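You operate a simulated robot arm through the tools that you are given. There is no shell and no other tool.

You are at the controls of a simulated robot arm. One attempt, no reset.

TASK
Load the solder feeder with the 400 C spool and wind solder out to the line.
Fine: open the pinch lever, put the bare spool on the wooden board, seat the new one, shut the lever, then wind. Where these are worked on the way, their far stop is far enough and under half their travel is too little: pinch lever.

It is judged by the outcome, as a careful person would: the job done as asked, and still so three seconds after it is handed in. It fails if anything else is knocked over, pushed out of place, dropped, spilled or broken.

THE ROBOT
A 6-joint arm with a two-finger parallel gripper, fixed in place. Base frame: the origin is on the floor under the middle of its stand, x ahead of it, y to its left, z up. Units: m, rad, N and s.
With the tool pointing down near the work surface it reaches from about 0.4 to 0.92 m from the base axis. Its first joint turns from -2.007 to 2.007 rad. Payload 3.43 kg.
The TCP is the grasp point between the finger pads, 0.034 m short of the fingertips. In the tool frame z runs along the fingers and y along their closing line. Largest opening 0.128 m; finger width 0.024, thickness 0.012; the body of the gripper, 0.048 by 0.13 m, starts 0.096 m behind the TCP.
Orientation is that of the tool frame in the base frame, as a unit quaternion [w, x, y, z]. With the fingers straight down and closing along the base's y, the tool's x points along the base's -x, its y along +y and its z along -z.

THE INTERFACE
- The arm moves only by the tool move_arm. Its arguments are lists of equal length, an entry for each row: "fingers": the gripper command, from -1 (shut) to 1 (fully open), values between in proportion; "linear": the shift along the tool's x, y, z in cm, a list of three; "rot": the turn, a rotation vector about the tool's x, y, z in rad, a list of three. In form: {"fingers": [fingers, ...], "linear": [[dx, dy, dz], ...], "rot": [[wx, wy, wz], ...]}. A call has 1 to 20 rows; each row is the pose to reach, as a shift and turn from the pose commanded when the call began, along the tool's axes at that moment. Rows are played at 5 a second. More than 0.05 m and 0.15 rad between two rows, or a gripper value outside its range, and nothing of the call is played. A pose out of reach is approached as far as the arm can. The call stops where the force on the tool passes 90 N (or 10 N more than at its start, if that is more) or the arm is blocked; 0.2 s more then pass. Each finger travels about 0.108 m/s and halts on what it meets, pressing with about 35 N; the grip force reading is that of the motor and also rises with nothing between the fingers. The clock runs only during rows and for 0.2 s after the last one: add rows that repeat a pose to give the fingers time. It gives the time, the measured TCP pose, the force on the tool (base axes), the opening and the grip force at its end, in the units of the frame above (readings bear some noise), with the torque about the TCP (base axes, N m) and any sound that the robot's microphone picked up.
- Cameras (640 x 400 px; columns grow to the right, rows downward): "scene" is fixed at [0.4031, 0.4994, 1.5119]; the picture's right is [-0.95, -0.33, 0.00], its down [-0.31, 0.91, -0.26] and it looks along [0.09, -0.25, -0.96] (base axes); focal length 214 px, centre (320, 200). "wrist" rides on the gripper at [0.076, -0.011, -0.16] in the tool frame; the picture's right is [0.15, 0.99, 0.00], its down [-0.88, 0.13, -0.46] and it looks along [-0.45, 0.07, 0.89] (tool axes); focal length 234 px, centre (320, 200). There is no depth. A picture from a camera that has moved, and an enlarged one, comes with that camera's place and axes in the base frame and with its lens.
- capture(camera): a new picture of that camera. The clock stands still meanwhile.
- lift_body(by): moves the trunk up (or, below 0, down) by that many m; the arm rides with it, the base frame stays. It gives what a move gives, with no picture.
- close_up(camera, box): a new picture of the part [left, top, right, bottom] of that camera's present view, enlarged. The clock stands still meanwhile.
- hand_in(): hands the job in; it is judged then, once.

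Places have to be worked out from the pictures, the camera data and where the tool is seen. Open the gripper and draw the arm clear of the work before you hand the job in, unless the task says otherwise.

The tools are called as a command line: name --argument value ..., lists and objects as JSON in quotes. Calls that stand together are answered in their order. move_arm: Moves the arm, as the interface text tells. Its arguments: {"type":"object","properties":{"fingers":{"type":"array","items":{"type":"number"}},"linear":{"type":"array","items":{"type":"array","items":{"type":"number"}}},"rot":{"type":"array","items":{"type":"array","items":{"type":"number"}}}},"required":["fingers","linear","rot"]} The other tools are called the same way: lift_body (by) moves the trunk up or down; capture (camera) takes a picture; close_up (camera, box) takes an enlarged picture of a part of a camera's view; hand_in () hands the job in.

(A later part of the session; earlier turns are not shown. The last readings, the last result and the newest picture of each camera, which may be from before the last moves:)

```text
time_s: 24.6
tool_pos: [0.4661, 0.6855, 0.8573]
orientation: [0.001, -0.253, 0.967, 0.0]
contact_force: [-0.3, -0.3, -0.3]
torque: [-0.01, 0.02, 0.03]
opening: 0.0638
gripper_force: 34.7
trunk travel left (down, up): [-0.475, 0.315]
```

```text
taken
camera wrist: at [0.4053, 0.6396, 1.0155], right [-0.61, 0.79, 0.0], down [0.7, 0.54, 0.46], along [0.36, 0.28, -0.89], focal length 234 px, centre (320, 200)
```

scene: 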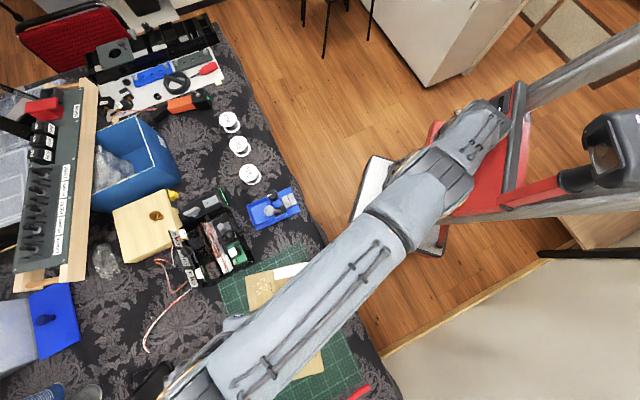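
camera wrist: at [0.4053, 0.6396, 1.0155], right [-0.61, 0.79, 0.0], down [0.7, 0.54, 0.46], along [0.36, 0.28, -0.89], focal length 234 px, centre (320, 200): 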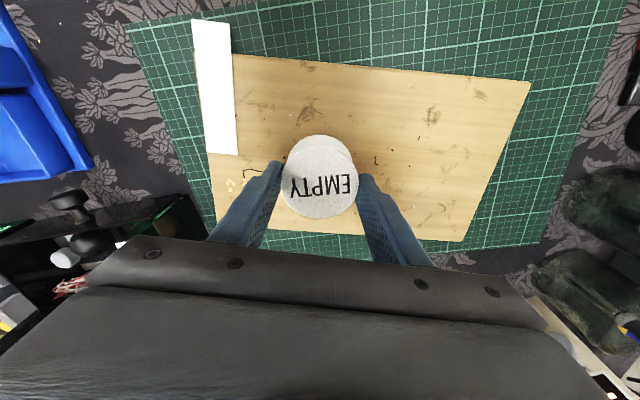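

Still about 1–2 cm above the board. I go down in small steps, feeling for contact.

move_arm --fingers '[-1, -1, -1, -1]' --linear '[[0, 0, 0.3], [0, 0, 0.6], [0, 0, 0.9], [0, 0, 0.9]]' --rot '[[0, 0, 0], [0, 0, 0], [0, 0, 0], [0, 0, 0]]'

move_arm --fingers '[-1, -1, -1]' --linear '[[0, 0, 0.15], [0, 0, 0.3], [0, 0, 0.3]]' --rot '[[0, 0, 0], [0, 0, 0], [0, 0, 0]]'

```text
time_s: 25.6
tool_pos: [0.4653, 0.6855, 0.8482]
orientation: [0.0, -0.252, 0.968, 0.0]
contact_force: [0.2, -0.2, -1.4]
torque: [-0.02, -0.03, 0.01]
opening: 0.0633
gripper_force: 35.0
trunk travel left (down, up): [-0.475, 0.315]
```

```text
time_s: 26.4
tool_pos: [0.4658, 0.685, 0.8419]
orientation: [0.0, -0.253, 0.967, -0.001]
contact_force: [0.0, 0.0, -0.6]
torque: [-0.01, -0.01, 0.01]
opening: 0.0637
gripper_force: 34.9
trunk travel left (down, up): [-0.475, 0.315]
```

No contact yet at about 0.843. I continue in 1.5 mm steps.

move_arm --fingers '[-1, -1, -1]' --linear '[[0, 0, 0.15], [0, 0, 0.3], [0, 0, 0.3]]' --rot '[[0, 0, 0], [0, 0, 0], [0, 0, 0]]'

close_up --camera "wrist" --box '[240, 110, 400, 230]'

```text
time_s: 27.2
tool_pos: [0.4661, 0.6838, 0.84]
orientation: [0.0, -0.253, 0.967, 0.0]
contact_force: [-0.4, 0.1, -1.0]
torque: [0.02, 0.02, -0.04]
opening: 0.0633
gripper_force: 35.1
trunk travel left (down, up): [-0.475, 0.315]
```

```text
3.33 times, centred on (320, 170) of wrist
camera zoom: at [0.4055, 0.6389, 0.9992], right [-0.61, 0.79, 0.0], down [0.7, 0.54, 0.46], along [0.36, 0.28, -0.89], focal length 781 px, centre (320, 300)
```

zoom: 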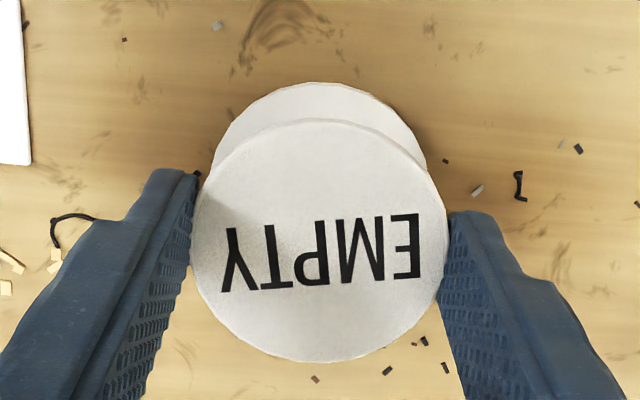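

Still no contact, so I go on down a few more millimetres.

move_arm --fingers '[-1, -1, -1]' --linear '[[0, 0, 0.1], [0, 0, 0.2], [0, 0, 0.2]]' --rot '[[0, 0, 0], [0, 0, 0], [0, 0, 0]]'

move_arm --fingers '[-1, -1, -1]' --linear '[[0, 0, 0.1], [0, 0, 0.2], [0, 0, 0.2]]' --rot '[[0, 0, 0], [0, 0, 0], [0, 0, 0]]'

```text
time_s: 28.0
tool_pos: [0.4645, 0.6845, 0.8386]
orientation: [0.001, -0.253, 0.967, 0.0]
contact_force: [0.0, -0.3, 0.0]
torque: [0.0, 0.03, 0.02]
opening: 0.0637
gripper_force: 35.5
trunk travel left (down, up): [-0.475, 0.315]
```

```text
time_s: 28.8
tool_pos: [0.4658, 0.6843, 0.8362]
orientation: [0.0, -0.253, 0.968, 0.0]
contact_force: [0.6, 0.2, 0.0]
torque: [-0.01, 0.01, 0.04]
opening: 0.0635
gripper_force: 34.5
trunk travel left (down, up): [-0.475, 0.315]
```

The z-force went from about −0.9 to 0, which may mean the board is taking the weight. One more small step to confirm.

move_arm --fingers '[-1, -1, -1]' --linear '[[0, 0, 0.1], [0, 0, 0.2], [0, 0, 0.2]]' --rot '[[0, 0, 0], [0, 0, 0], [0, 0, 0]]'

close_up --camera "wrist" --box '[240, 110, 400, 230]'

```text
time_s: 29.6
tool_pos: [0.4661, 0.6849, 0.8347]
orientation: [0.001, -0.253, 0.967, 0.0]
contact_force: [0.0, 0.0, -0.1]
torque: [0.01, 0.03, 0.0]
opening: 0.0634
gripper_force: 34.6
trunk travel left (down, up): [-0.475, 0.315]
```

```text
3.33 times, centred on (320, 170) of wrist
camera zoom: at [0.4056, 0.6393, 0.9932], right [-0.61, 0.79, 0.0], down [0.7, 0.54, 0.46], along [0.36, 0.28, -0.89], focal length 781 px, centre (320, 300)
```

zoom: 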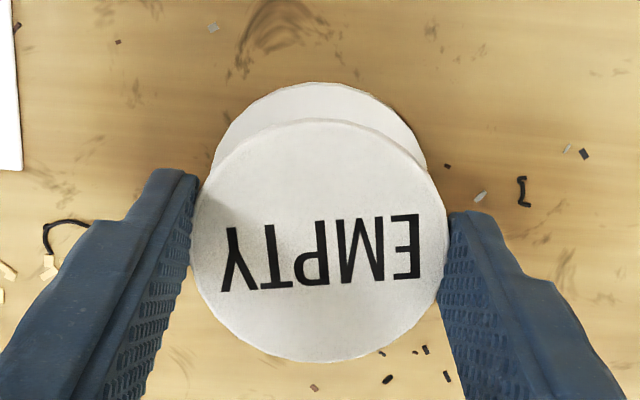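

The spool hasn't moved in the grip and there's no reaction, so it is still just above the board. I continue down.

move_arm --fingers '[-1, -1, -1]' --linear '[[0, 0, 0.1], [0, 0, 0.2], [0, 0, 0.2]]' --rot '[[0, 0, 0], [0, 0, 0], [0, 0, 0]]'

move_arm --fingers '[-1, -1, -1]' --linear '[[0, 0, 0.1], [0, 0, 0.2], [0, 0, 0.2]]' --rot '[[0, 0, 0], [0, 0, 0], [0, 0, 0]]'

```text
time_s: 30.4
tool_pos: [0.467, 0.6845, 0.8333]
orientation: [-0.001, -0.253, 0.967, 0.0]
contact_force: [-0.7, -1.4, 5.2]
torque: [-0.05, 0.03, 0.02]
opening: 0.0633
gripper_force: 34.9
trunk travel left (down, up): [-0.475, 0.315]
```

```text
time_s: 31.2
tool_pos: [0.4673, 0.6851, 0.8331]
orientation: [0.001, -0.253, 0.967, 0.001]
contact_force: [-2.3, -4.3, 21.9]
torque: [-0.28, 0.18, 0.01]
opening: 0.0636
gripper_force: 34.8
trunk travel left (down, up): [-0.475, 0.315]
```

Contact with the board: the force jumped to 22 N. I relieve 2.5 mm, open the fingers, then rise straight up.

move_arm --fingers '[-1, -1, 0.4, 0.4, 0.4]' --linear '[[0, 0, -0.12], [0, 0, -0.25], [0, 0, -0.25], [0, 0, -0.25], [0, 0, -0.25]]' --rot '[[0, 0, 0], [0, 0, 0], [0, 0, 0], [0, 0, 0], [0, 0, 0]]'

close_up --camera "wrist" --box '[240, 110, 400, 230]'

```text
time_s: 32.4
tool_pos: [0.466, 0.6854, 0.8328]
orientation: [0.0, -0.253, 0.967, -0.001]
contact_force: [0.2, 0.2, -0.4]
torque: [0.04, 0.03, -0.02]
opening: 0.0894
gripper_force: 0.1
trunk travel left (down, up): [-0.475, 0.315]
```

```text
3.33 times, centred on (320, 170) of wrist
camera zoom: at [0.4058, 0.6391, 0.9915], right [-0.61, 0.79, 0.0], down [0.7, 0.54, 0.46], along [0.36, 0.28, -0.89], focal length 781 px, centre (320, 300)
```

zoom: 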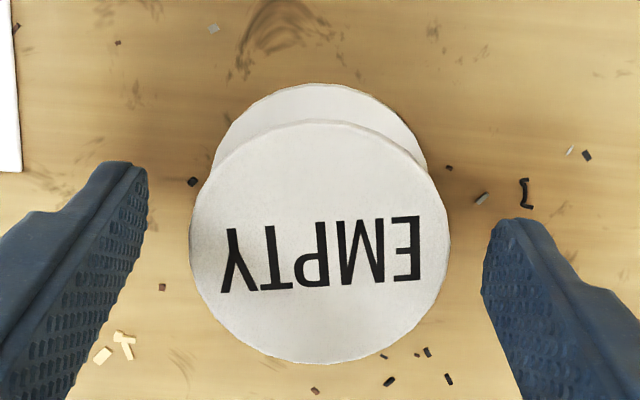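

The EMPTY spool stands on the board, released. I rise and travel to above the 400 C spool at about (0.83, 0.206).

move_arm --fingers '[0.4, 0.4, 0.5, 0.56, 0.56, 0.56, 0.56, 0.56, 0.56, 0.56, 0.56, 0.56, 0.56, 0.56, 0.56, 0.56, 0.56, 0.56]' --linear '[[0, 0, -2], [0, 0, -6], [0, 0, -10.5], [0, 0, -15], [-0.64, -4.59, -15], [-1.27, -9.18, -15], [-1.91, -13.8, -15], [-2.55, -18.4, -15], [-3.19, -23.0, -15], [-3.82, -27.6, -15], [-4.46, -32.1, -15], [-5.1, -36.7, -15], [-5.73, -41.3, -15], [-6.37, -45.9, -15], [-7.0, -50.5, -15], [-7.64, -55.1, -15], [-8.28, -59.7, -15], [-8.28, -59.7, -15]]' --rot '[[0, 0, 0], [0, 0, 0], [0, 0, 0], [0, 0, 0], [0, 0, 0], [0, 0, 0], [0, 0, 0], [0, 0, 0], [0, 0, 0], [0, 0, 0], [0, 0, 0], [0, 0, 0], [0, 0, 0], [0, 0, 0], [0, 0, 0], [0, 0, 0], [0, 0, 0], [0, 0, 0]]'

capture --camera "wrist"

capture --camera "scene"

close_up --camera "wrist" --box '[240, 110, 400, 230]'

```text
time_s: 36.2
tool_pos: [0.8313, 0.2047, 0.9832]
orientation: [0.0, -0.253, 0.967, 0.001]
contact_force: [0.8, -0.8, 0.2]
torque: [-0.02, 0.02, 0.03]
opening: 0.0998
gripper_force: 0.1
trunk travel left (down, up): [-0.475, 0.315]
```

```text
taken
camera wrist: at [0.7717, 0.1597, 1.1406], right [-0.61, 0.79, 0.0], down [0.7, 0.54, 0.46], along [0.36, 0.28, -0.89], focal length 234 px, centre (320, 200)
```

wrist: 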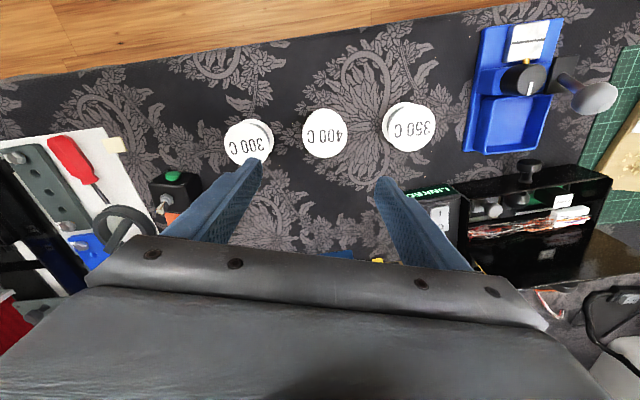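

```text
taken
```

scene: 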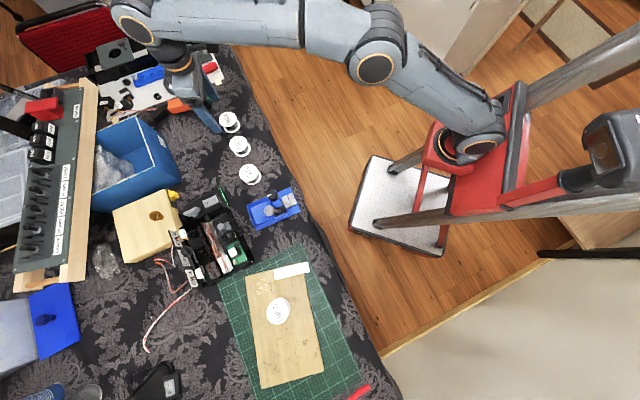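

```text
3.33 times, centred on (320, 170) of wrist
camera zoom: at [0.7717, 0.1597, 1.1406], right [-0.61, 0.79, 0.0], down [0.7, 0.54, 0.46], along [0.36, 0.28, -0.89], focal length 781 px, centre (320, 300)
```

zoom: 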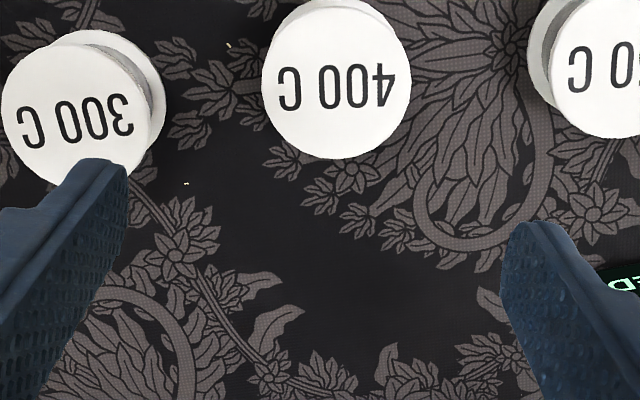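

The scene view confirms the EMPTY spool standing on the board. The 400 C spool lies about 9 mm off the TCP, so I correct and come down to just above it.

move_arm --fingers '[0.56, 0.56, 0.56, 0.56, 0.56]' --linear '[[0.57, 0.69, 4.0], [0.57, 0.69, 8.0], [0.57, 0.69, 12.0], [0.57, 0.69, 14.0], [0.57, 0.69, 14.0]]' --rot '[[0, 0, 0], [0, 0, 0], [0, 0, 0], [0, 0, 0], [0, 0, 0]]'

capture --camera "wrist"

close_up --camera "wrist" --box '[240, 110, 400, 230]'

```text
time_s: 37.4
tool_pos: [0.8225, 0.2085, 0.8435]
orientation: [0.0, -0.253, 0.968, 0.0]
contact_force: [-0.2, -0.8, -0.8]
torque: [0.03, 0.0, 0.0]
opening: 0.0997
gripper_force: 0.0
trunk travel left (down, up): [-0.475, 0.315]
```

```text
taken
camera wrist: at [0.7616, 0.1632, 1.0015], right [-0.61, 0.79, 0.0], down [0.7, 0.54, 0.46], along [0.36, 0.28, -0.89], focal length 234 px, centre (320, 200)
```

wrist: 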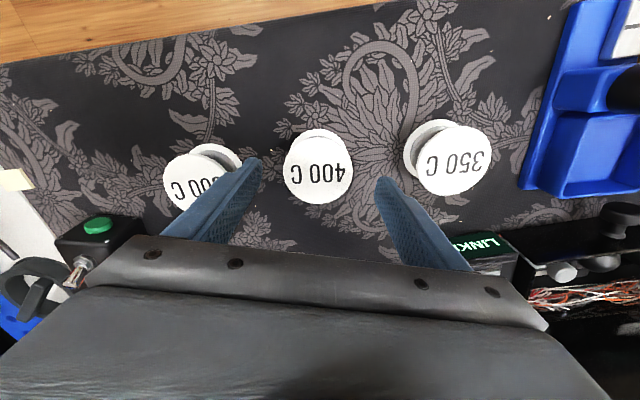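

```text
3.33 times, centred on (320, 170) of wrist
camera zoom: at [0.7616, 0.1632, 1.0015], right [-0.61, 0.79, 0.0], down [0.7, 0.54, 0.46], along [0.36, 0.28, -0.89], focal length 781 px, centre (320, 300)
```

zoom: 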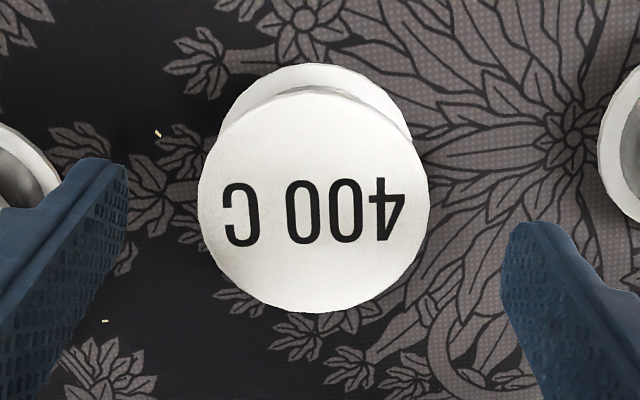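

The spool is centred within about 2 mm. I make that small correction and go down so the pads overlap the top flange, about 1.3 cm of finger beside the spool.

move_arm --fingers '[0.4, 0.4, 0.4, 0.4, 0.4]' --linear '[[-0.15, -0.1, 1.0], [-0.15, -0.1, 2.0], [-0.15, -0.1, 2.6], [-0.15, -0.1, 3.0], [-0.15, -0.1, 3.0]]' --rot '[[0, 0, 0], [0, 0, 0], [0, 0, 0], [0, 0, 0], [0, 0, 0]]'

close_up --camera "wrist" --box '[240, 110, 400, 230]'

```text
time_s: 38.6
tool_pos: [0.8228, 0.2081, 0.815]
orientation: [-0.001, -0.253, 0.968, 0.0]
contact_force: [-0.8, -0.4, -0.8]
torque: [-0.01, 0.01, 0.03]
opening: 0.0894
gripper_force: 0.1
trunk travel left (down, up): [-0.475, 0.315]
```

```text
3.33 times, centred on (320, 170) of wrist
camera zoom: at [0.763, 0.1624, 0.9727], right [-0.61, 0.79, 0.0], down [0.7, 0.54, 0.46], along [0.36, 0.28, -0.89], focal length 781 px, centre (320, 300)
```

zoom: 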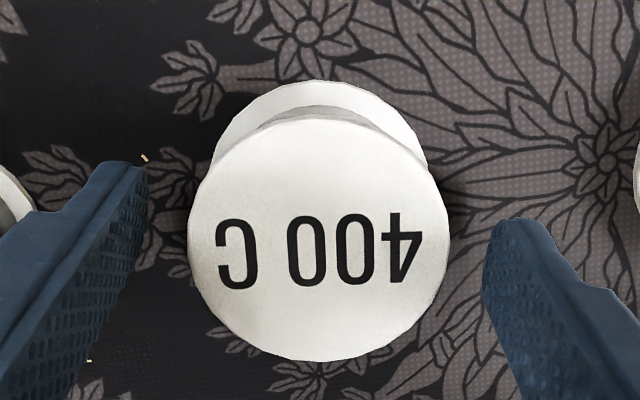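

The 400 C spool now appears at exactly the same place and size in the picture as the EMPTY one did when gripped, centre (318, 238). I close on it.

move_arm --fingers '[-1, -1, -1, -1]' --linear '[[0, 0, 0], [0, 0, 0], [0, 0, 0], [0, 0, 0]]' --rot '[[0, 0, 0], [0, 0, 0], [0, 0, 0], [0, 0, 0]]'

close_up --camera "wrist" --box '[240, 110, 400, 230]'

```text
time_s: 39.6
tool_pos: [0.8233, 0.2076, 0.8128]
orientation: [0.0, -0.254, 0.967, 0.0]
contact_force: [1.4, -0.1, -0.4]
torque: [0.01, 0.02, -0.02]
opening: 0.0642
gripper_force: 35.1
trunk travel left (down, up): [-0.475, 0.315]
```

```text
3.33 times, centred on (320, 170) of wrist
camera zoom: at [0.763, 0.1624, 0.9728], right [-0.61, 0.79, 0.0], down [0.7, 0.54, 0.46], along [0.36, 0.28, -0.89], focal length 781 px, centre (320, 300)
```

zoom: 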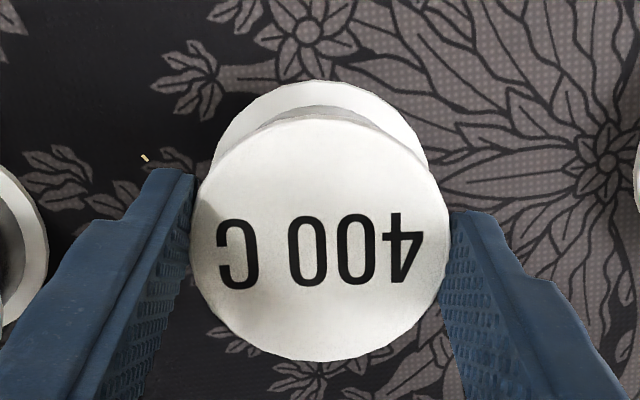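

Gripped at 35 N, opening 0.0642. I lift and carry it to the point beside the tray, 2 cm in +x from the seat, staying high.

move_arm --fingers '[-1, -1, -1, -1, -1, -1, -1, -1, -1, -1, -1, -1]' --linear '[[0, 0, -1.5], [0, 0, -4.5], [0, 0, -9.0], [0, 0, -13.5], [0, 0, -17.25], [0.63, 4.38, -17.25], [1.27, 8.76, -17.25], [1.9, 13.14, -17.25], [2.53, 17.51, -17.25], [3.17, 21.89, -17.25], [3.8, 26.27, -17.25], [3.8, 26.27, -17.25]]' --rot '[[0, 0, 0], [0, 0, 0], [0, 0, 0], [0, 0, 0], [0, 0, 0], [0, 0, 0], [0, 0, 0], [0, 0, 0], [0, 0, 0], [0, 0, 0], [0, 0, 0], [0, 0, 0]]'

capture --camera "wrist"

close_up --camera "wrist" --box '[240, 110, 400, 230]'

capture --camera "scene"

close_up --camera "scene" --box '[235, 175, 315, 235]'

```text
time_s: 42.2
tool_pos: [0.6638, 0.4191, 0.984]
orientation: [0.0, -0.252, 0.968, 0.0]
contact_force: [0.1, -0.6, -1.9]
torque: [0.0, 0.01, -0.01]
opening: 0.0642
gripper_force: 34.8
trunk travel left (down, up): [-0.475, 0.315]
```

```text
taken
camera wrist: at [0.6024, 0.3738, 1.1431], right [-0.61, 0.79, 0.0], down [0.7, 0.54, 0.46], along [0.36, 0.28, -0.89], focal length 234 px, centre (320, 200)
```

wrist: 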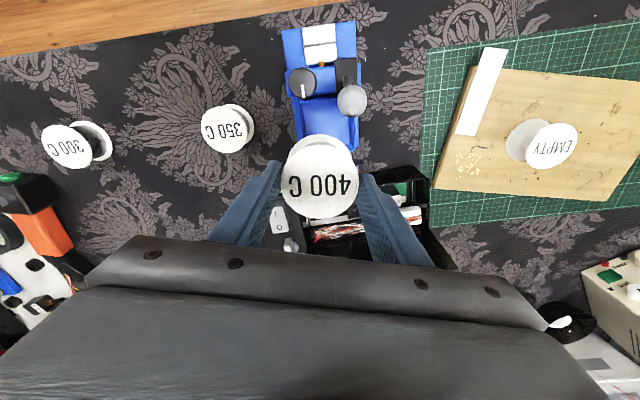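

```text
3.33 times, centred on (320, 170) of wrist
camera zoom: at [0.6024, 0.3738, 1.1431], right [-0.61, 0.79, 0.0], down [0.7, 0.54, 0.46], along [0.36, 0.28, -0.89], focal length 781 px, centre (320, 300)
```

zoom: 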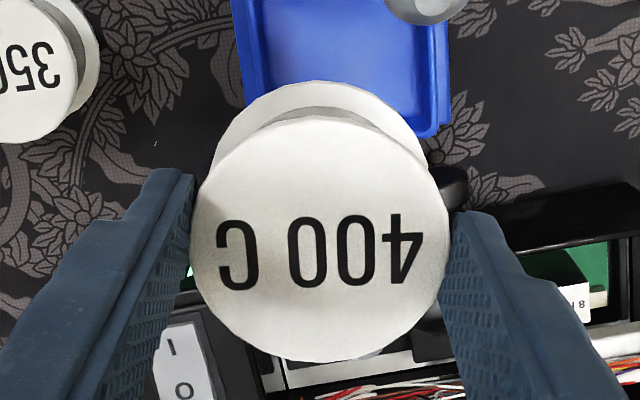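

```text
taken
```

scene: 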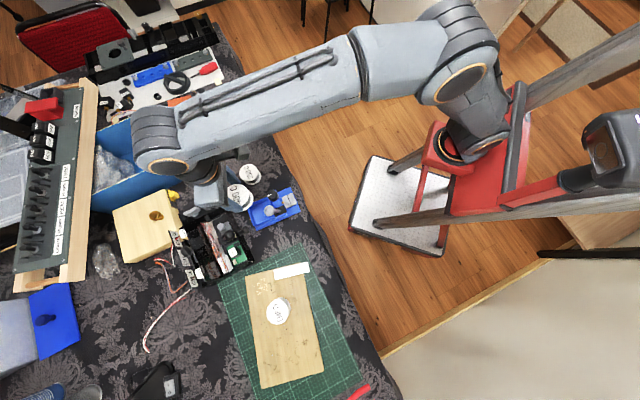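

```text
6.67 times, centred on (275, 205) of scene
camera zoom: at [0.4031, 0.4994, 1.5119], right [-0.95, -0.33, 0.0], down [-0.31, 0.91, -0.26], along [0.09, -0.25, -0.96], focal length 1430 px, centre (620, 167)
```

zoom: 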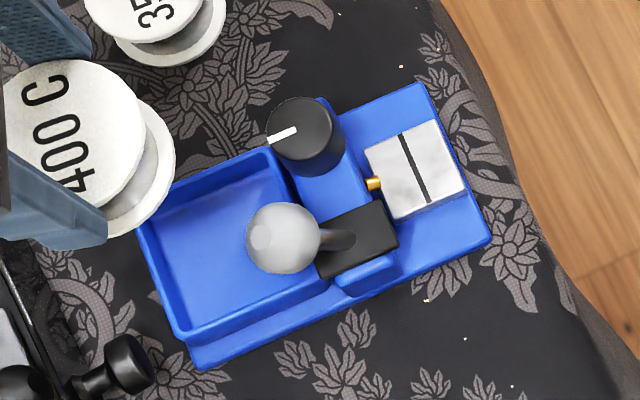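

The feeder and lever have not moved. I lower the spool beside the tray to just above wall height, at the same height used on removal.

move_arm --fingers '[-1, -1, -1, -1, -1, -1]' --linear '[[0, 0, 4.0], [0, 0, 8.0], [0, 0, 11.0], [0, 0, 12.1], [0, 0, 12.4], [0, 0, 12.4]]' --rot '[[0, 0, 0], [0, 0, 0], [0, 0, 0], [0, 0, 0], [0, 0, 0], [0, 0, 0]]'

close_up --camera "wrist" --box '[240, 110, 400, 230]'

close_up --camera "scene" --box '[235, 175, 315, 235]'

```text
time_s: 43.6
tool_pos: [0.6605, 0.4184, 0.8621]
orientation: [0.0, -0.253, 0.968, 0.0]
contact_force: [1.1, 0.9, -2.4]
torque: [0.04, 0.04, -0.01]
opening: 0.0642
gripper_force: 34.7
trunk travel left (down, up): [-0.475, 0.315]
```

```text
3.33 times, centred on (320, 170) of wrist
camera zoom: at [0.6013, 0.3721, 1.0217], right [-0.61, 0.79, 0.0], down [0.7, 0.54, 0.46], along [0.36, 0.28, -0.89], focal length 781 px, centre (320, 300)
```

zoom: 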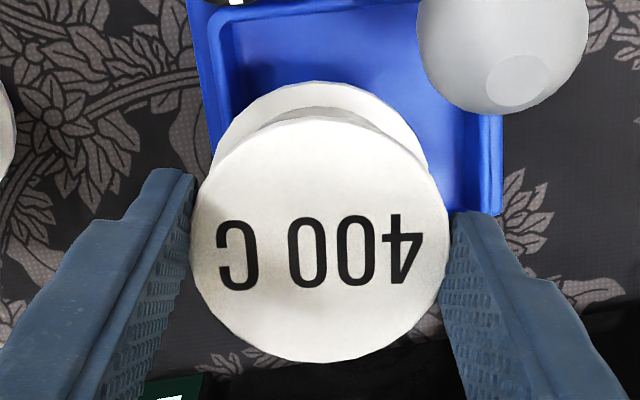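

```text
6.67 times, centred on (275, 205) of scene
camera zoom: at [0.4031, 0.4994, 1.5119], right [-0.95, -0.33, 0.0], down [-0.31, 0.91, -0.26], along [0.09, -0.25, -0.96], focal length 1430 px, centre (620, 167)
```

zoom: 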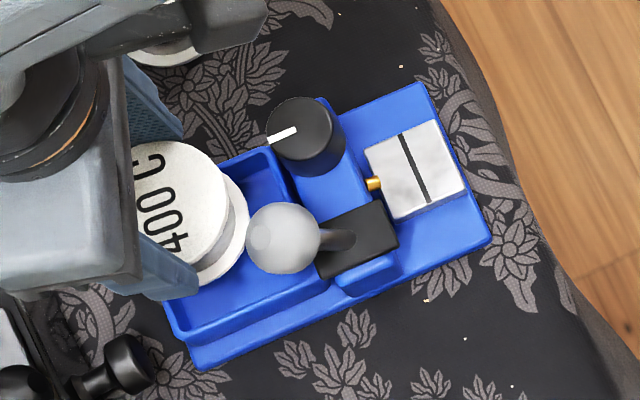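

All is clear so far. I slide 2 cm in −x to the seat position above the tray.

move_arm --fingers '[-1, -1, -1, -1, -1]' --linear '[[0.44, 0.25, 0], [0.87, 0.49, 0], [1.31, 0.74, 0], [1.74, 0.98, 0], [1.74, 0.98, 0]]' --rot '[[0, 0, 0], [0, 0, 0], [0, 0, 0], [0, 0, 0], [0, 0, 0]]'

close_up --camera "wrist" --box '[240, 110, 400, 230]'

close_up --camera "scene" --box '[235, 175, 315, 235]'

```text
time_s: 44.8
tool_pos: [0.6414, 0.4184, 0.8625]
orientation: [-0.001, -0.253, 0.967, 0.0]
contact_force: [2.0, -1.0, -1.9]
torque: [0.03, -0.04, 0.0]
opening: 0.0644
gripper_force: 35.0
trunk travel left (down, up): [-0.475, 0.315]
```

```text
3.33 times, centred on (320, 170) of wrist
camera zoom: at [0.5816, 0.3724, 1.0209], right [-0.61, 0.79, 0.0], down [0.7, 0.54, 0.46], along [0.36, 0.28, -0.89], focal length 781 px, centre (320, 300)
```

zoom: 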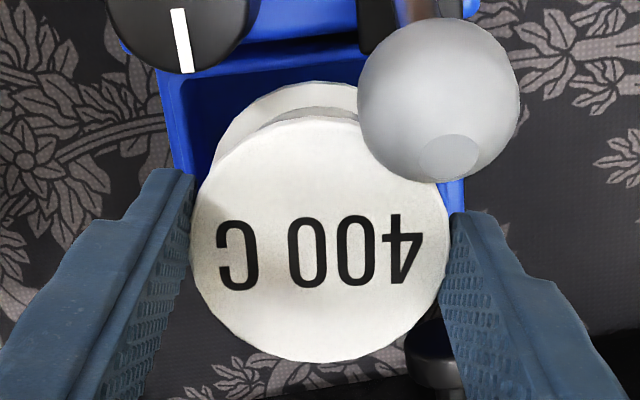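

```text
6.67 times, centred on (275, 205) of scene
camera zoom: at [0.4031, 0.4994, 1.5119], right [-0.95, -0.33, 0.0], down [-0.31, 0.91, -0.26], along [0.09, -0.25, -0.96], focal length 1430 px, centre (620, 167)
```

zoom: 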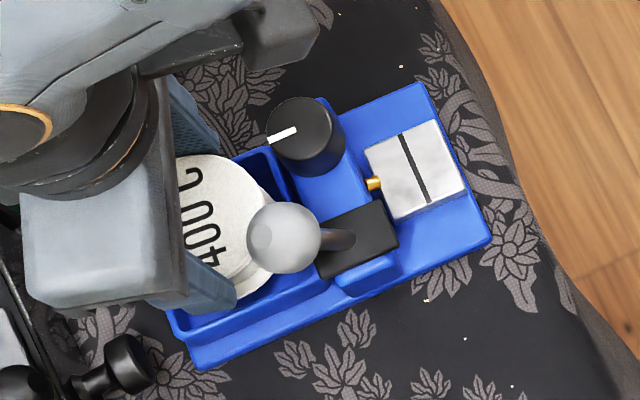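

The view matches the removal pose and the feeder hasn't moved. I lower into the tray in steps.

move_arm --fingers '[-1, -1, -1, -1, -1, -1]' --linear '[[0, 0, 0.5], [0, 0, 1.0], [0, 0, 1.5], [0, 0, 2.0], [0, 0, 2.5], [0, 0, 2.5]]' --rot '[[0, 0, 0], [0, 0, 0], [0, 0, 0], [0, 0, 0], [0, 0, 0], [0, 0, 0]]'

close_up --camera "wrist" --box '[240, 110, 400, 230]'

close_up --camera "scene" --box '[235, 175, 315, 235]'

```text
time_s: 46.2
tool_pos: [0.6423, 0.4185, 0.8357]
orientation: [-0.001, -0.254, 0.967, 0.0]
contact_force: [-0.2, 0.8, -1.8]
torque: [0.04, 0.01, 0.0]
opening: 0.064
gripper_force: 35.2
trunk travel left (down, up): [-0.475, 0.315]
```

```text
3.33 times, centred on (320, 170) of wrist
camera zoom: at [0.5816, 0.3727, 0.9955], right [-0.61, 0.79, 0.0], down [0.7, 0.54, 0.45], along [0.36, 0.28, -0.89], focal length 781 px, centre (320, 300)
```

zoom: 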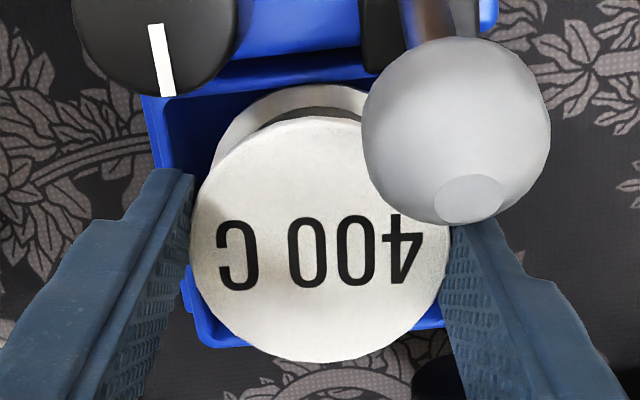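

```text
6.67 times, centred on (275, 205) of scene
camera zoom: at [0.4031, 0.4994, 1.5119], right [-0.95, -0.33, 0.0], down [-0.31, 0.91, -0.26], along [0.09, -0.25, -0.96], focal length 1430 px, centre (620, 167)
```

zoom: 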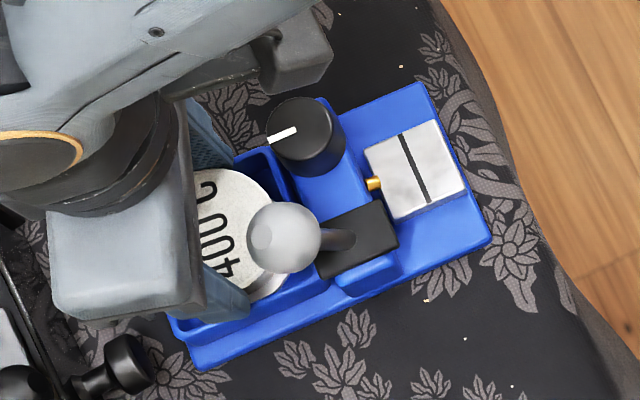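

It is going in with no contact. I continue in 2 mm steps, feeling for the tray floor.

move_arm --fingers '[-1, -1, -1, -1]' --linear '[[0, 0, 0.15], [0, 0, 0.3], [0, 0, 0.45], [0, 0, 0.45]]' --rot '[[0, 0, 0], [0, 0, 0], [0, 0, 0], [0, 0, 0]]'

move_arm --fingers '[-1, -1, -1]' --linear '[[0, 0, 0.08], [0, 0, 0.15], [0, 0, 0.15]]' --rot '[[0, 0, 0], [0, 0, 0], [0, 0, 0]]'

```text
time_s: 47.2
tool_pos: [0.6419, 0.4179, 0.8327]
orientation: [0.001, -0.253, 0.967, 0.001]
contact_force: [0.2, -0.5, -2.1]
torque: [-0.01, -0.03, 0.01]
opening: 0.0641
gripper_force: 34.9
trunk travel left (down, up): [-0.475, 0.315]
```

```text
time_s: 48.0
tool_pos: [0.6434, 0.4181, 0.8307]
orientation: [0.0, -0.254, 0.967, 0.001]
contact_force: [-0.7, -0.7, -1.4]
torque: [-0.01, 0.01, -0.01]
opening: 0.0642
gripper_force: 35.0
trunk travel left (down, up): [-0.475, 0.315]
```

At the EMPTY spool's seated height there is still no clear contact (force about −1.5 to −2 N, the spool's weight). I go down millimetre by millimetre.

move_arm --fingers '[-1, -1, -1]' --linear '[[0, 0, 0.08], [0, 0, 0.15], [0, 0, 0.15]]' --rot '[[0, 0, 0], [0, 0, 0], [0, 0, 0]]'

close_up --camera "wrist" --box '[240, 110, 400, 230]'

```text
time_s: 48.8
tool_pos: [0.642, 0.4172, 0.8294]
orientation: [0.002, -0.254, 0.967, 0.0]
contact_force: [0.9, -2.2, 8.6]
torque: [-0.13, 0.24, 0.0]
opening: 0.0643
gripper_force: 35.1
trunk travel left (down, up): [-0.475, 0.315]
```

```text
3.33 times, centred on (320, 170) of wrist
camera zoom: at [0.5813, 0.3724, 0.9886], right [-0.61, 0.79, 0.0], down [0.7, 0.54, 0.46], along [0.36, 0.28, -0.89], focal length 781 px, centre (320, 300)
```

zoom: 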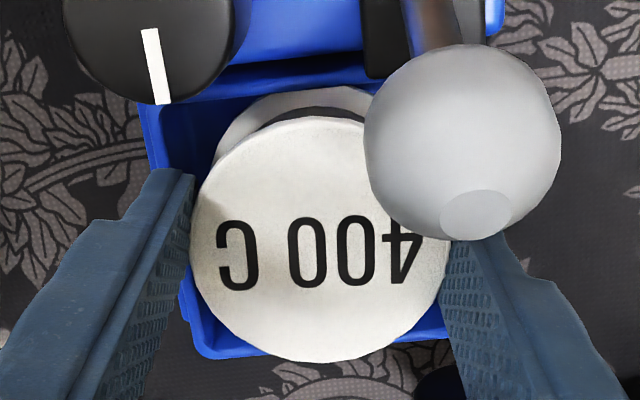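

The spool has touched the tray floor (8.6 N up), at the same height as the old spool. I relieve 1 mm and open the fingers.

move_arm --fingers '[-1, 0.4, 0.4, 0.4]' --linear '[[0, 0, -0.1], [0, 0, -0.1], [0, 0, -0.1], [0, 0, -0.1]]' --rot '[[0, 0, 0], [0, 0, 0], [0, 0, 0], [0, 0, 0]]'

close_up --camera "wrist" --box '[240, 110, 400, 230]'

```text
time_s: 49.8
tool_pos: [0.6419, 0.4181, 0.8309]
orientation: [0.0, -0.253, 0.968, 0.0]
contact_force: [0.1, -0.2, 0.0]
torque: [-0.01, -0.03, 0.03]
opening: 0.0892
gripper_force: 0.1
trunk travel left (down, up): [-0.475, 0.315]
```

```text
3.33 times, centred on (320, 170) of wrist
camera zoom: at [0.5815, 0.3728, 0.9892], right [-0.61, 0.79, 0.0], down [0.7, 0.54, 0.46], along [0.36, 0.28, -0.89], focal length 781 px, centre (320, 300)
```

zoom: 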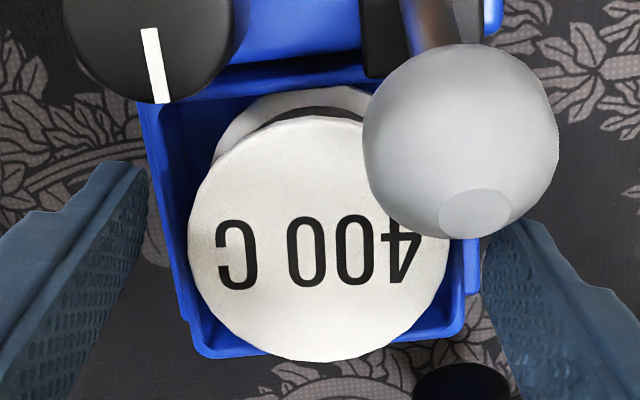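

The 400 C spool sits in the tray, released. I rise straight up, then turn the gripper back so it can straddle the lever ball, and look.

move_arm --fingers '[0.4, 0.4, 0.4, 0.3, 0.2, 0.1, 0.1, 0.1, 0.1, 0.1, 0.1, 0.1, 0.1, 0.1]' --linear '[[0, 0, -2], [0, 0, -6], [0, 0, -10], [0.4, 0.2, -12], [0.8, 0.4, -12], [1.3, 0.6, -12], [1.7, 0.8, -12], [2.2, 1.0, -12], [2.7, 1.2, -12], [3.2, 1.4, -12], [3.6, 1.6, -12], [4.1, 1.83, -12], [4.14, 1.83, -12], [4.14, 1.83, -12]]' --rot '[[0, 0, 0], [0, 0, 0], [0, 0, 0], [0, 0, 0.14], [0, 0, 0.28], [0, 0, 0.42], [0, 0, 0.56], [0, 0, 0.7], [0, 0, 0.84], [0, 0, 0.98], [0, 0, 1.12], [0, 0, 1.26], [0, 0, 1.309], [0, 0, 1.309]]'

capture --camera "wrist"

close_up --camera "wrist" --box '[240, 110, 400, 230]'

close_up --camera "scene" --box '[235, 175, 315, 235]'

```text
time_s: 52.8
tool_pos: [0.5973, 0.414, 0.951]
orientation: [-0.001, 0.389, 0.921, -0.001]
contact_force: [0.4, -0.6, -0.4]
torque: [0.0, 0.0, 0.02]
opening: 0.0704
gripper_force: 0.0
trunk travel left (down, up): [-0.475, 0.315]
```

```text
taken
camera wrist: at [0.5366, 0.4628, 1.1092], right [0.61, 0.79, 0.0], down [0.71, -0.54, 0.46], along [0.36, -0.28, -0.89], focal length 234 px, centre (320, 200)
```

wrist: 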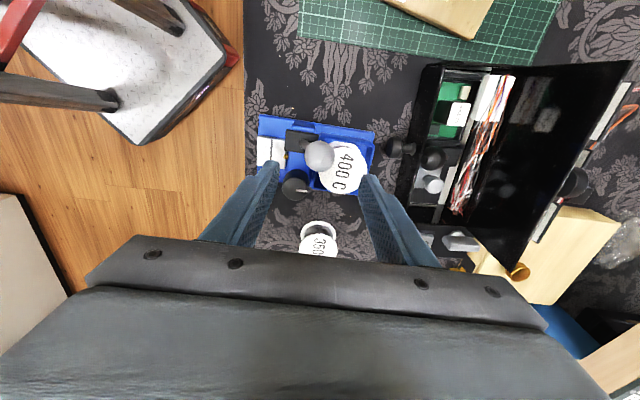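

```text
3.33 times, centred on (320, 170) of wrist
camera zoom: at [0.5366, 0.4628, 1.1092], right [0.61, 0.79, 0.0], down [0.71, -0.54, 0.46], along [0.36, -0.28, -0.89], focal length 781 px, centre (320, 300)
```

zoom: 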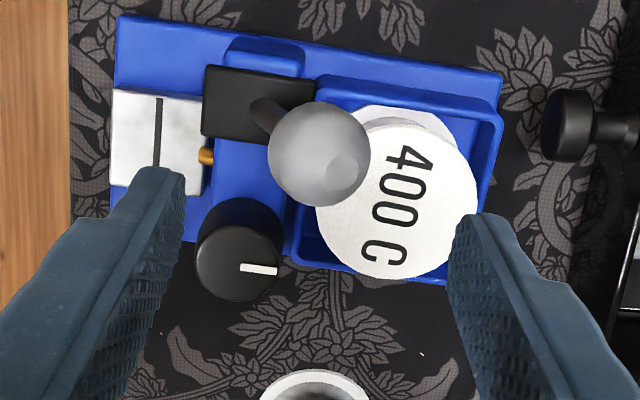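

```text
6.67 times, centred on (275, 205) of scene
camera zoom: at [0.4031, 0.4994, 1.5119], right [-0.95, -0.33, 0.0], down [-0.31, 0.91, -0.26], along [0.09, -0.25, -0.96], focal length 1430 px, centre (620, 167)
```

zoom: 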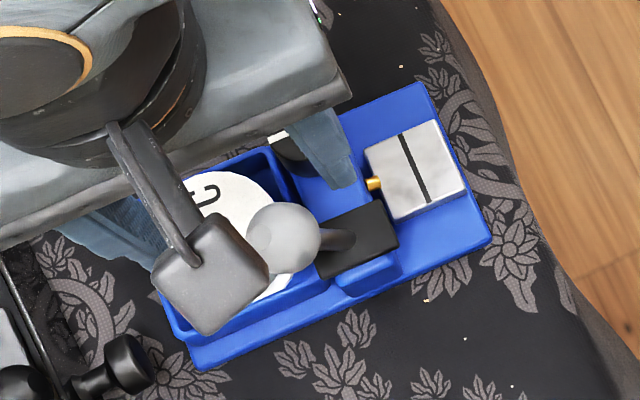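

The 400 C spool lies level in the tray and the ball is centred under the TCP. I go down to straddle it, as when opening.

move_arm --fingers '[0.1, 0.1, 0.1, 0.1, 0.1]' --linear '[[0, 0, 3.0], [0, 0, 6.0], [0, 0, 7.5], [0, 0, 8.5], [0, 0, 8.5]]' --rot '[[0, 0, 0], [0, 0, 0], [0, 0, 0], [0, 0, 0], [0, 0, 0]]'

close_up --camera "wrist" --box '[240, 110, 400, 230]'

```text
time_s: 54.0
tool_pos: [0.5969, 0.4148, 0.8653]
orientation: [0.0, 0.388, 0.922, 0.0]
contact_force: [0.3, -0.4, 0.1]
torque: [-0.02, 0.02, -0.01]
opening: 0.0703
gripper_force: 0.0
trunk travel left (down, up): [-0.475, 0.315]
```

```text
3.33 times, centred on (320, 170) of wrist
camera zoom: at [0.5363, 0.4622, 1.0238], right [0.61, 0.8, 0.0], down [0.71, -0.54, 0.46], along [0.36, -0.28, -0.89], focal length 781 px, centre (320, 300)
```

zoom: 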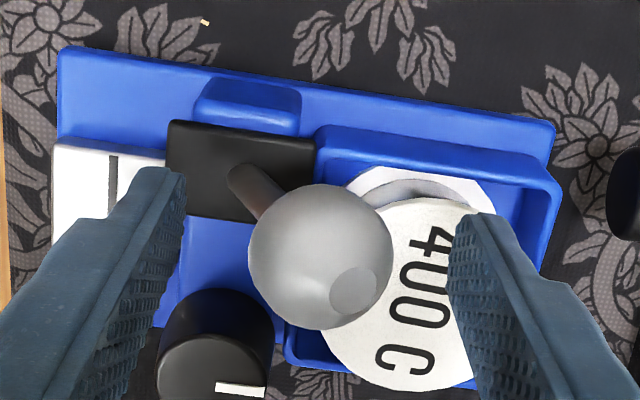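

The ball is between the fingers. I push it back toward the nozzle (tool −y), most of the way first.

move_arm --fingers '[0.1, 0.1, 0.1, 0.1, 0.1, 0.1, 0.1, 0.1, 0.1]' --linear '[[0, -0.8, 0], [0, -1.6, 0], [0, -2.3, 0], [0, -3.0, 0], [0, -3.7, 0], [0, -4.4, 0], [0, -5.1, 0], [0, -5.7, 0], [0, -5.7, 0]]' --rot '[[0, 0, 0], [0, 0, 0], [0, 0, 0], [0, 0, 0], [0, 0, 0], [0, 0, 0], [0, 0, 0], [0, 0, 0], [0, 0, 0]]'

close_up --camera "wrist" --box '[240, 110, 400, 230]'

close_up --camera "scene" --box '[235, 175, 315, 235]'

```text
time_s: 56.0
tool_pos: [0.5563, 0.3754, 0.8656]
orientation: [0.0, 0.388, 0.922, -0.001]
contact_force: [0.6, 0.4, -0.8]
torque: [0.01, -0.03, 0.0]
opening: 0.0706
gripper_force: 0.8
trunk travel left (down, up): [-0.475, 0.315]
```

```text
3.33 times, centred on (320, 170) of wrist
camera zoom: at [0.4954, 0.4225, 1.0238], right [0.61, 0.8, 0.0], down [0.71, -0.54, 0.46], along [0.36, -0.28, -0.89], focal length 781 px, centre (320, 300)
```

zoom: 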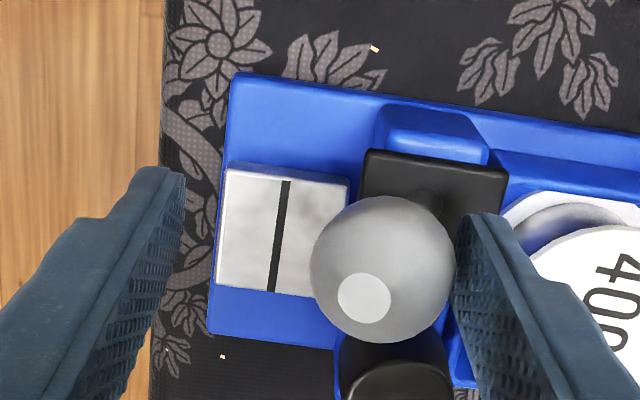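

```text
6.67 times, centred on (275, 205) of scene
camera zoom: at [0.4031, 0.4994, 1.5119], right [-0.95, -0.33, 0.0], down [-0.31, 0.91, -0.26], along [0.09, -0.25, -0.96], focal length 1430 px, centre (620, 167)
```

zoom: 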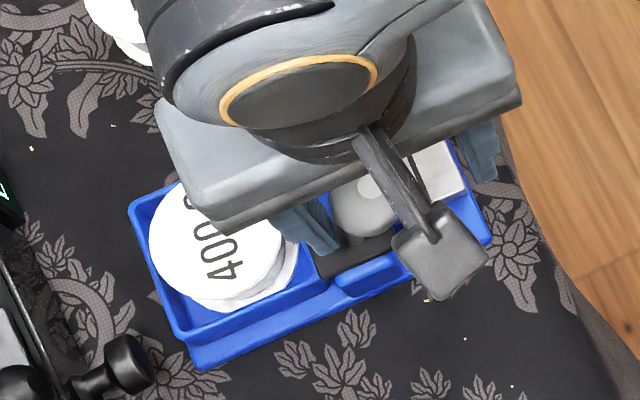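

The lever has passed upright and moves freely. I finish in small steps and watch for the stop.

move_arm --fingers '[0.1, 0.1, 0.1, 0.1]' --linear '[[0, -0.3, 0], [0, -0.6, 0], [0, -0.9, 0], [0, -0.9, 0]]' --rot '[[0, 0, 0], [0, 0, 0], [0, 0, 0], [0, 0, 0]]'

move_arm --fingers '[0.1, 0.1, 0.1]' --linear '[[0, -0.1, 0], [0, -0.2, 0], [0, -0.2, 0]]' --rot '[[0, 0, 0], [0, 0, 0], [0, 0, 0]]'

```text
time_s: 57.0
tool_pos: [0.5499, 0.3686, 0.8644]
orientation: [0.0, 0.389, 0.921, 0.001]
contact_force: [5.3, 5.8, 2.7]
torque: [0.17, -0.14, 0.02]
opening: 0.0748
gripper_force: 3.3
trunk travel left (down, up): [-0.475, 0.315]
```

```text
time_s: 57.8
tool_pos: [0.5485, 0.3667, 0.8658]
orientation: [0.0, 0.388, 0.922, 0.0]
contact_force: [7.4, 11.6, 2.5]
torque: [0.18, -0.25, 0.16]
opening: 0.0783
gripper_force: 6.7
trunk travel left (down, up): [-0.475, 0.315]
```

The force rose to about 13 N and the finger gave way, so the lever is at its shut stop. I back off at once, rise and inspect.

move_arm --fingers '[0.1, 0.1, 0.1, 0.1, 0.1, 0.1, 0.1]' --linear '[[0, 0.5, 0], [0, 1.2, 0], [0, 2.2, 0], [0, 2.4, -3.0], [0, 2.4, -6.5], [0, 2.4, -10], [0, 2.4, -10]]' --rot '[[0, 0, 0], [0, 0, 0], [0, 0, 0], [0, 0, 0], [0, 0, 0], [0, 0, 0], [0, 0, 0]]'

close_up --camera "wrist" --box '[240, 110, 400, 230]'

close_up --camera "scene" --box '[235, 175, 315, 235]'

```text
time_s: 59.4
tool_pos: [0.5625, 0.383, 0.9633]
orientation: [0.0, 0.388, 0.922, -0.001]
contact_force: [0.0, 0.1, -0.1]
torque: [-0.02, 0.03, 0.01]
opening: 0.0707
gripper_force: 0.1
trunk travel left (down, up): [-0.475, 0.315]
```

```text
3.33 times, centred on (320, 170) of wrist
camera zoom: at [0.5036, 0.4303, 1.1221], right [0.61, 0.8, 0.0], down [0.71, -0.54, 0.46], along [0.36, -0.28, -0.89], focal length 781 px, centre (320, 300)
```

zoom: 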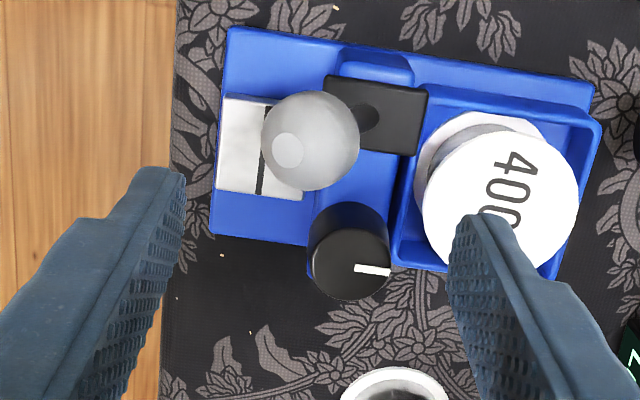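

```text
6.67 times, centred on (275, 205) of scene
camera zoom: at [0.4031, 0.4994, 1.5119], right [-0.95, -0.33, 0.0], down [-0.31, 0.91, -0.26], along [0.09, -0.25, -0.96], focal length 1430 px, centre (620, 167)
```

zoom: 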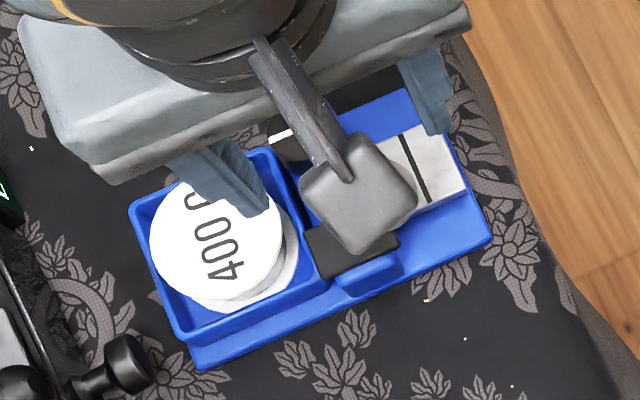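

The lever is fully shut and the feeder hasn't moved any further. Next is the winding knob. I judge its centre at about (0.622, 0.357) with its top at z ≈ 0.827. I hover above it and look at it and the nozzle.

move_arm --fingers '[0.1, 0.1, 0.1, 0.1]' --linear '[[-2.0, 0.7, 0], [-4.0, 1.4, 1.0], [-5.72, 2.11, 2.5], [-5.72, 2.11, 2.5]]' --rot '[[0, 0, 0], [0, 0, 0], [0, 0, 0], [0, 0, 0]]'

capture --camera "wrist"

close_up --camera "wrist" --box '[260, 100, 380, 200]'

close_up --camera "scene" --box '[255, 175, 315, 225]'

```text
time_s: 60.4
tool_pos: [0.6222, 0.3569, 0.9394]
orientation: [0.001, 0.388, 0.922, 0.0]
contact_force: [-0.2, 0.1, -0.3]
torque: [-0.02, -0.05, 0.05]
opening: 0.0704
gripper_force: 0.1
trunk travel left (down, up): [-0.475, 0.315]
```

```text
taken
camera wrist: at [0.5602, 0.4052, 1.0983], right [0.61, 0.8, 0.0], down [0.71, -0.54, 0.46], along [0.36, -0.28, -0.89], focal length 234 px, centre (320, 200)
```

wrist: 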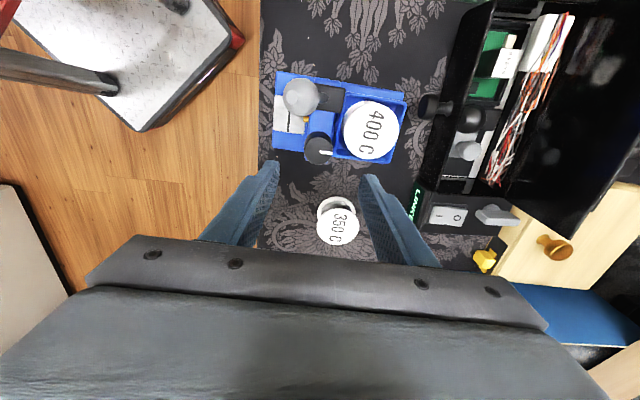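

```text
4.00 times, centred on (320, 150) of wrist
camera zoom: at [0.5602, 0.4052, 1.0983], right [0.61, 0.8, 0.0], down [0.71, -0.54, 0.46], along [0.36, -0.28, -0.89], focal length 937 px, centre (320, 400)
```

zoom: 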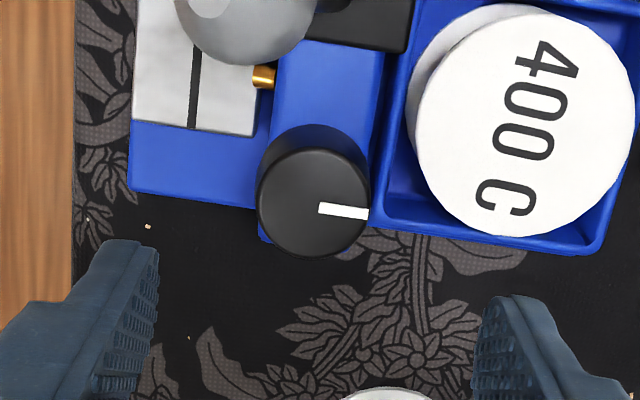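

```text
8.00 times, centred on (285, 200) of scene
camera zoom: at [0.4031, 0.4994, 1.5119], right [-0.95, -0.33, 0.0], down [-0.31, 0.91, -0.26], along [0.09, -0.25, -0.96], focal length 1716 px, centre (600, 200)
```

zoom: 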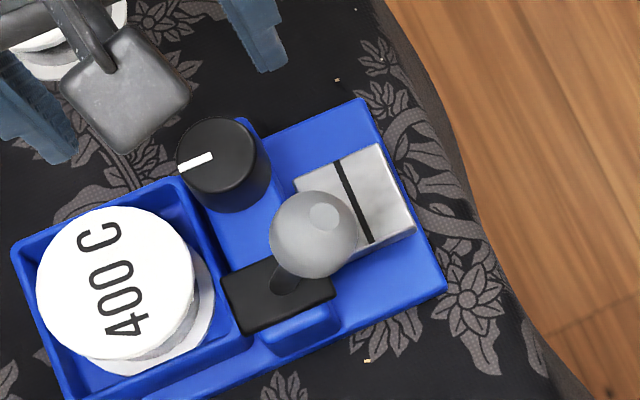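

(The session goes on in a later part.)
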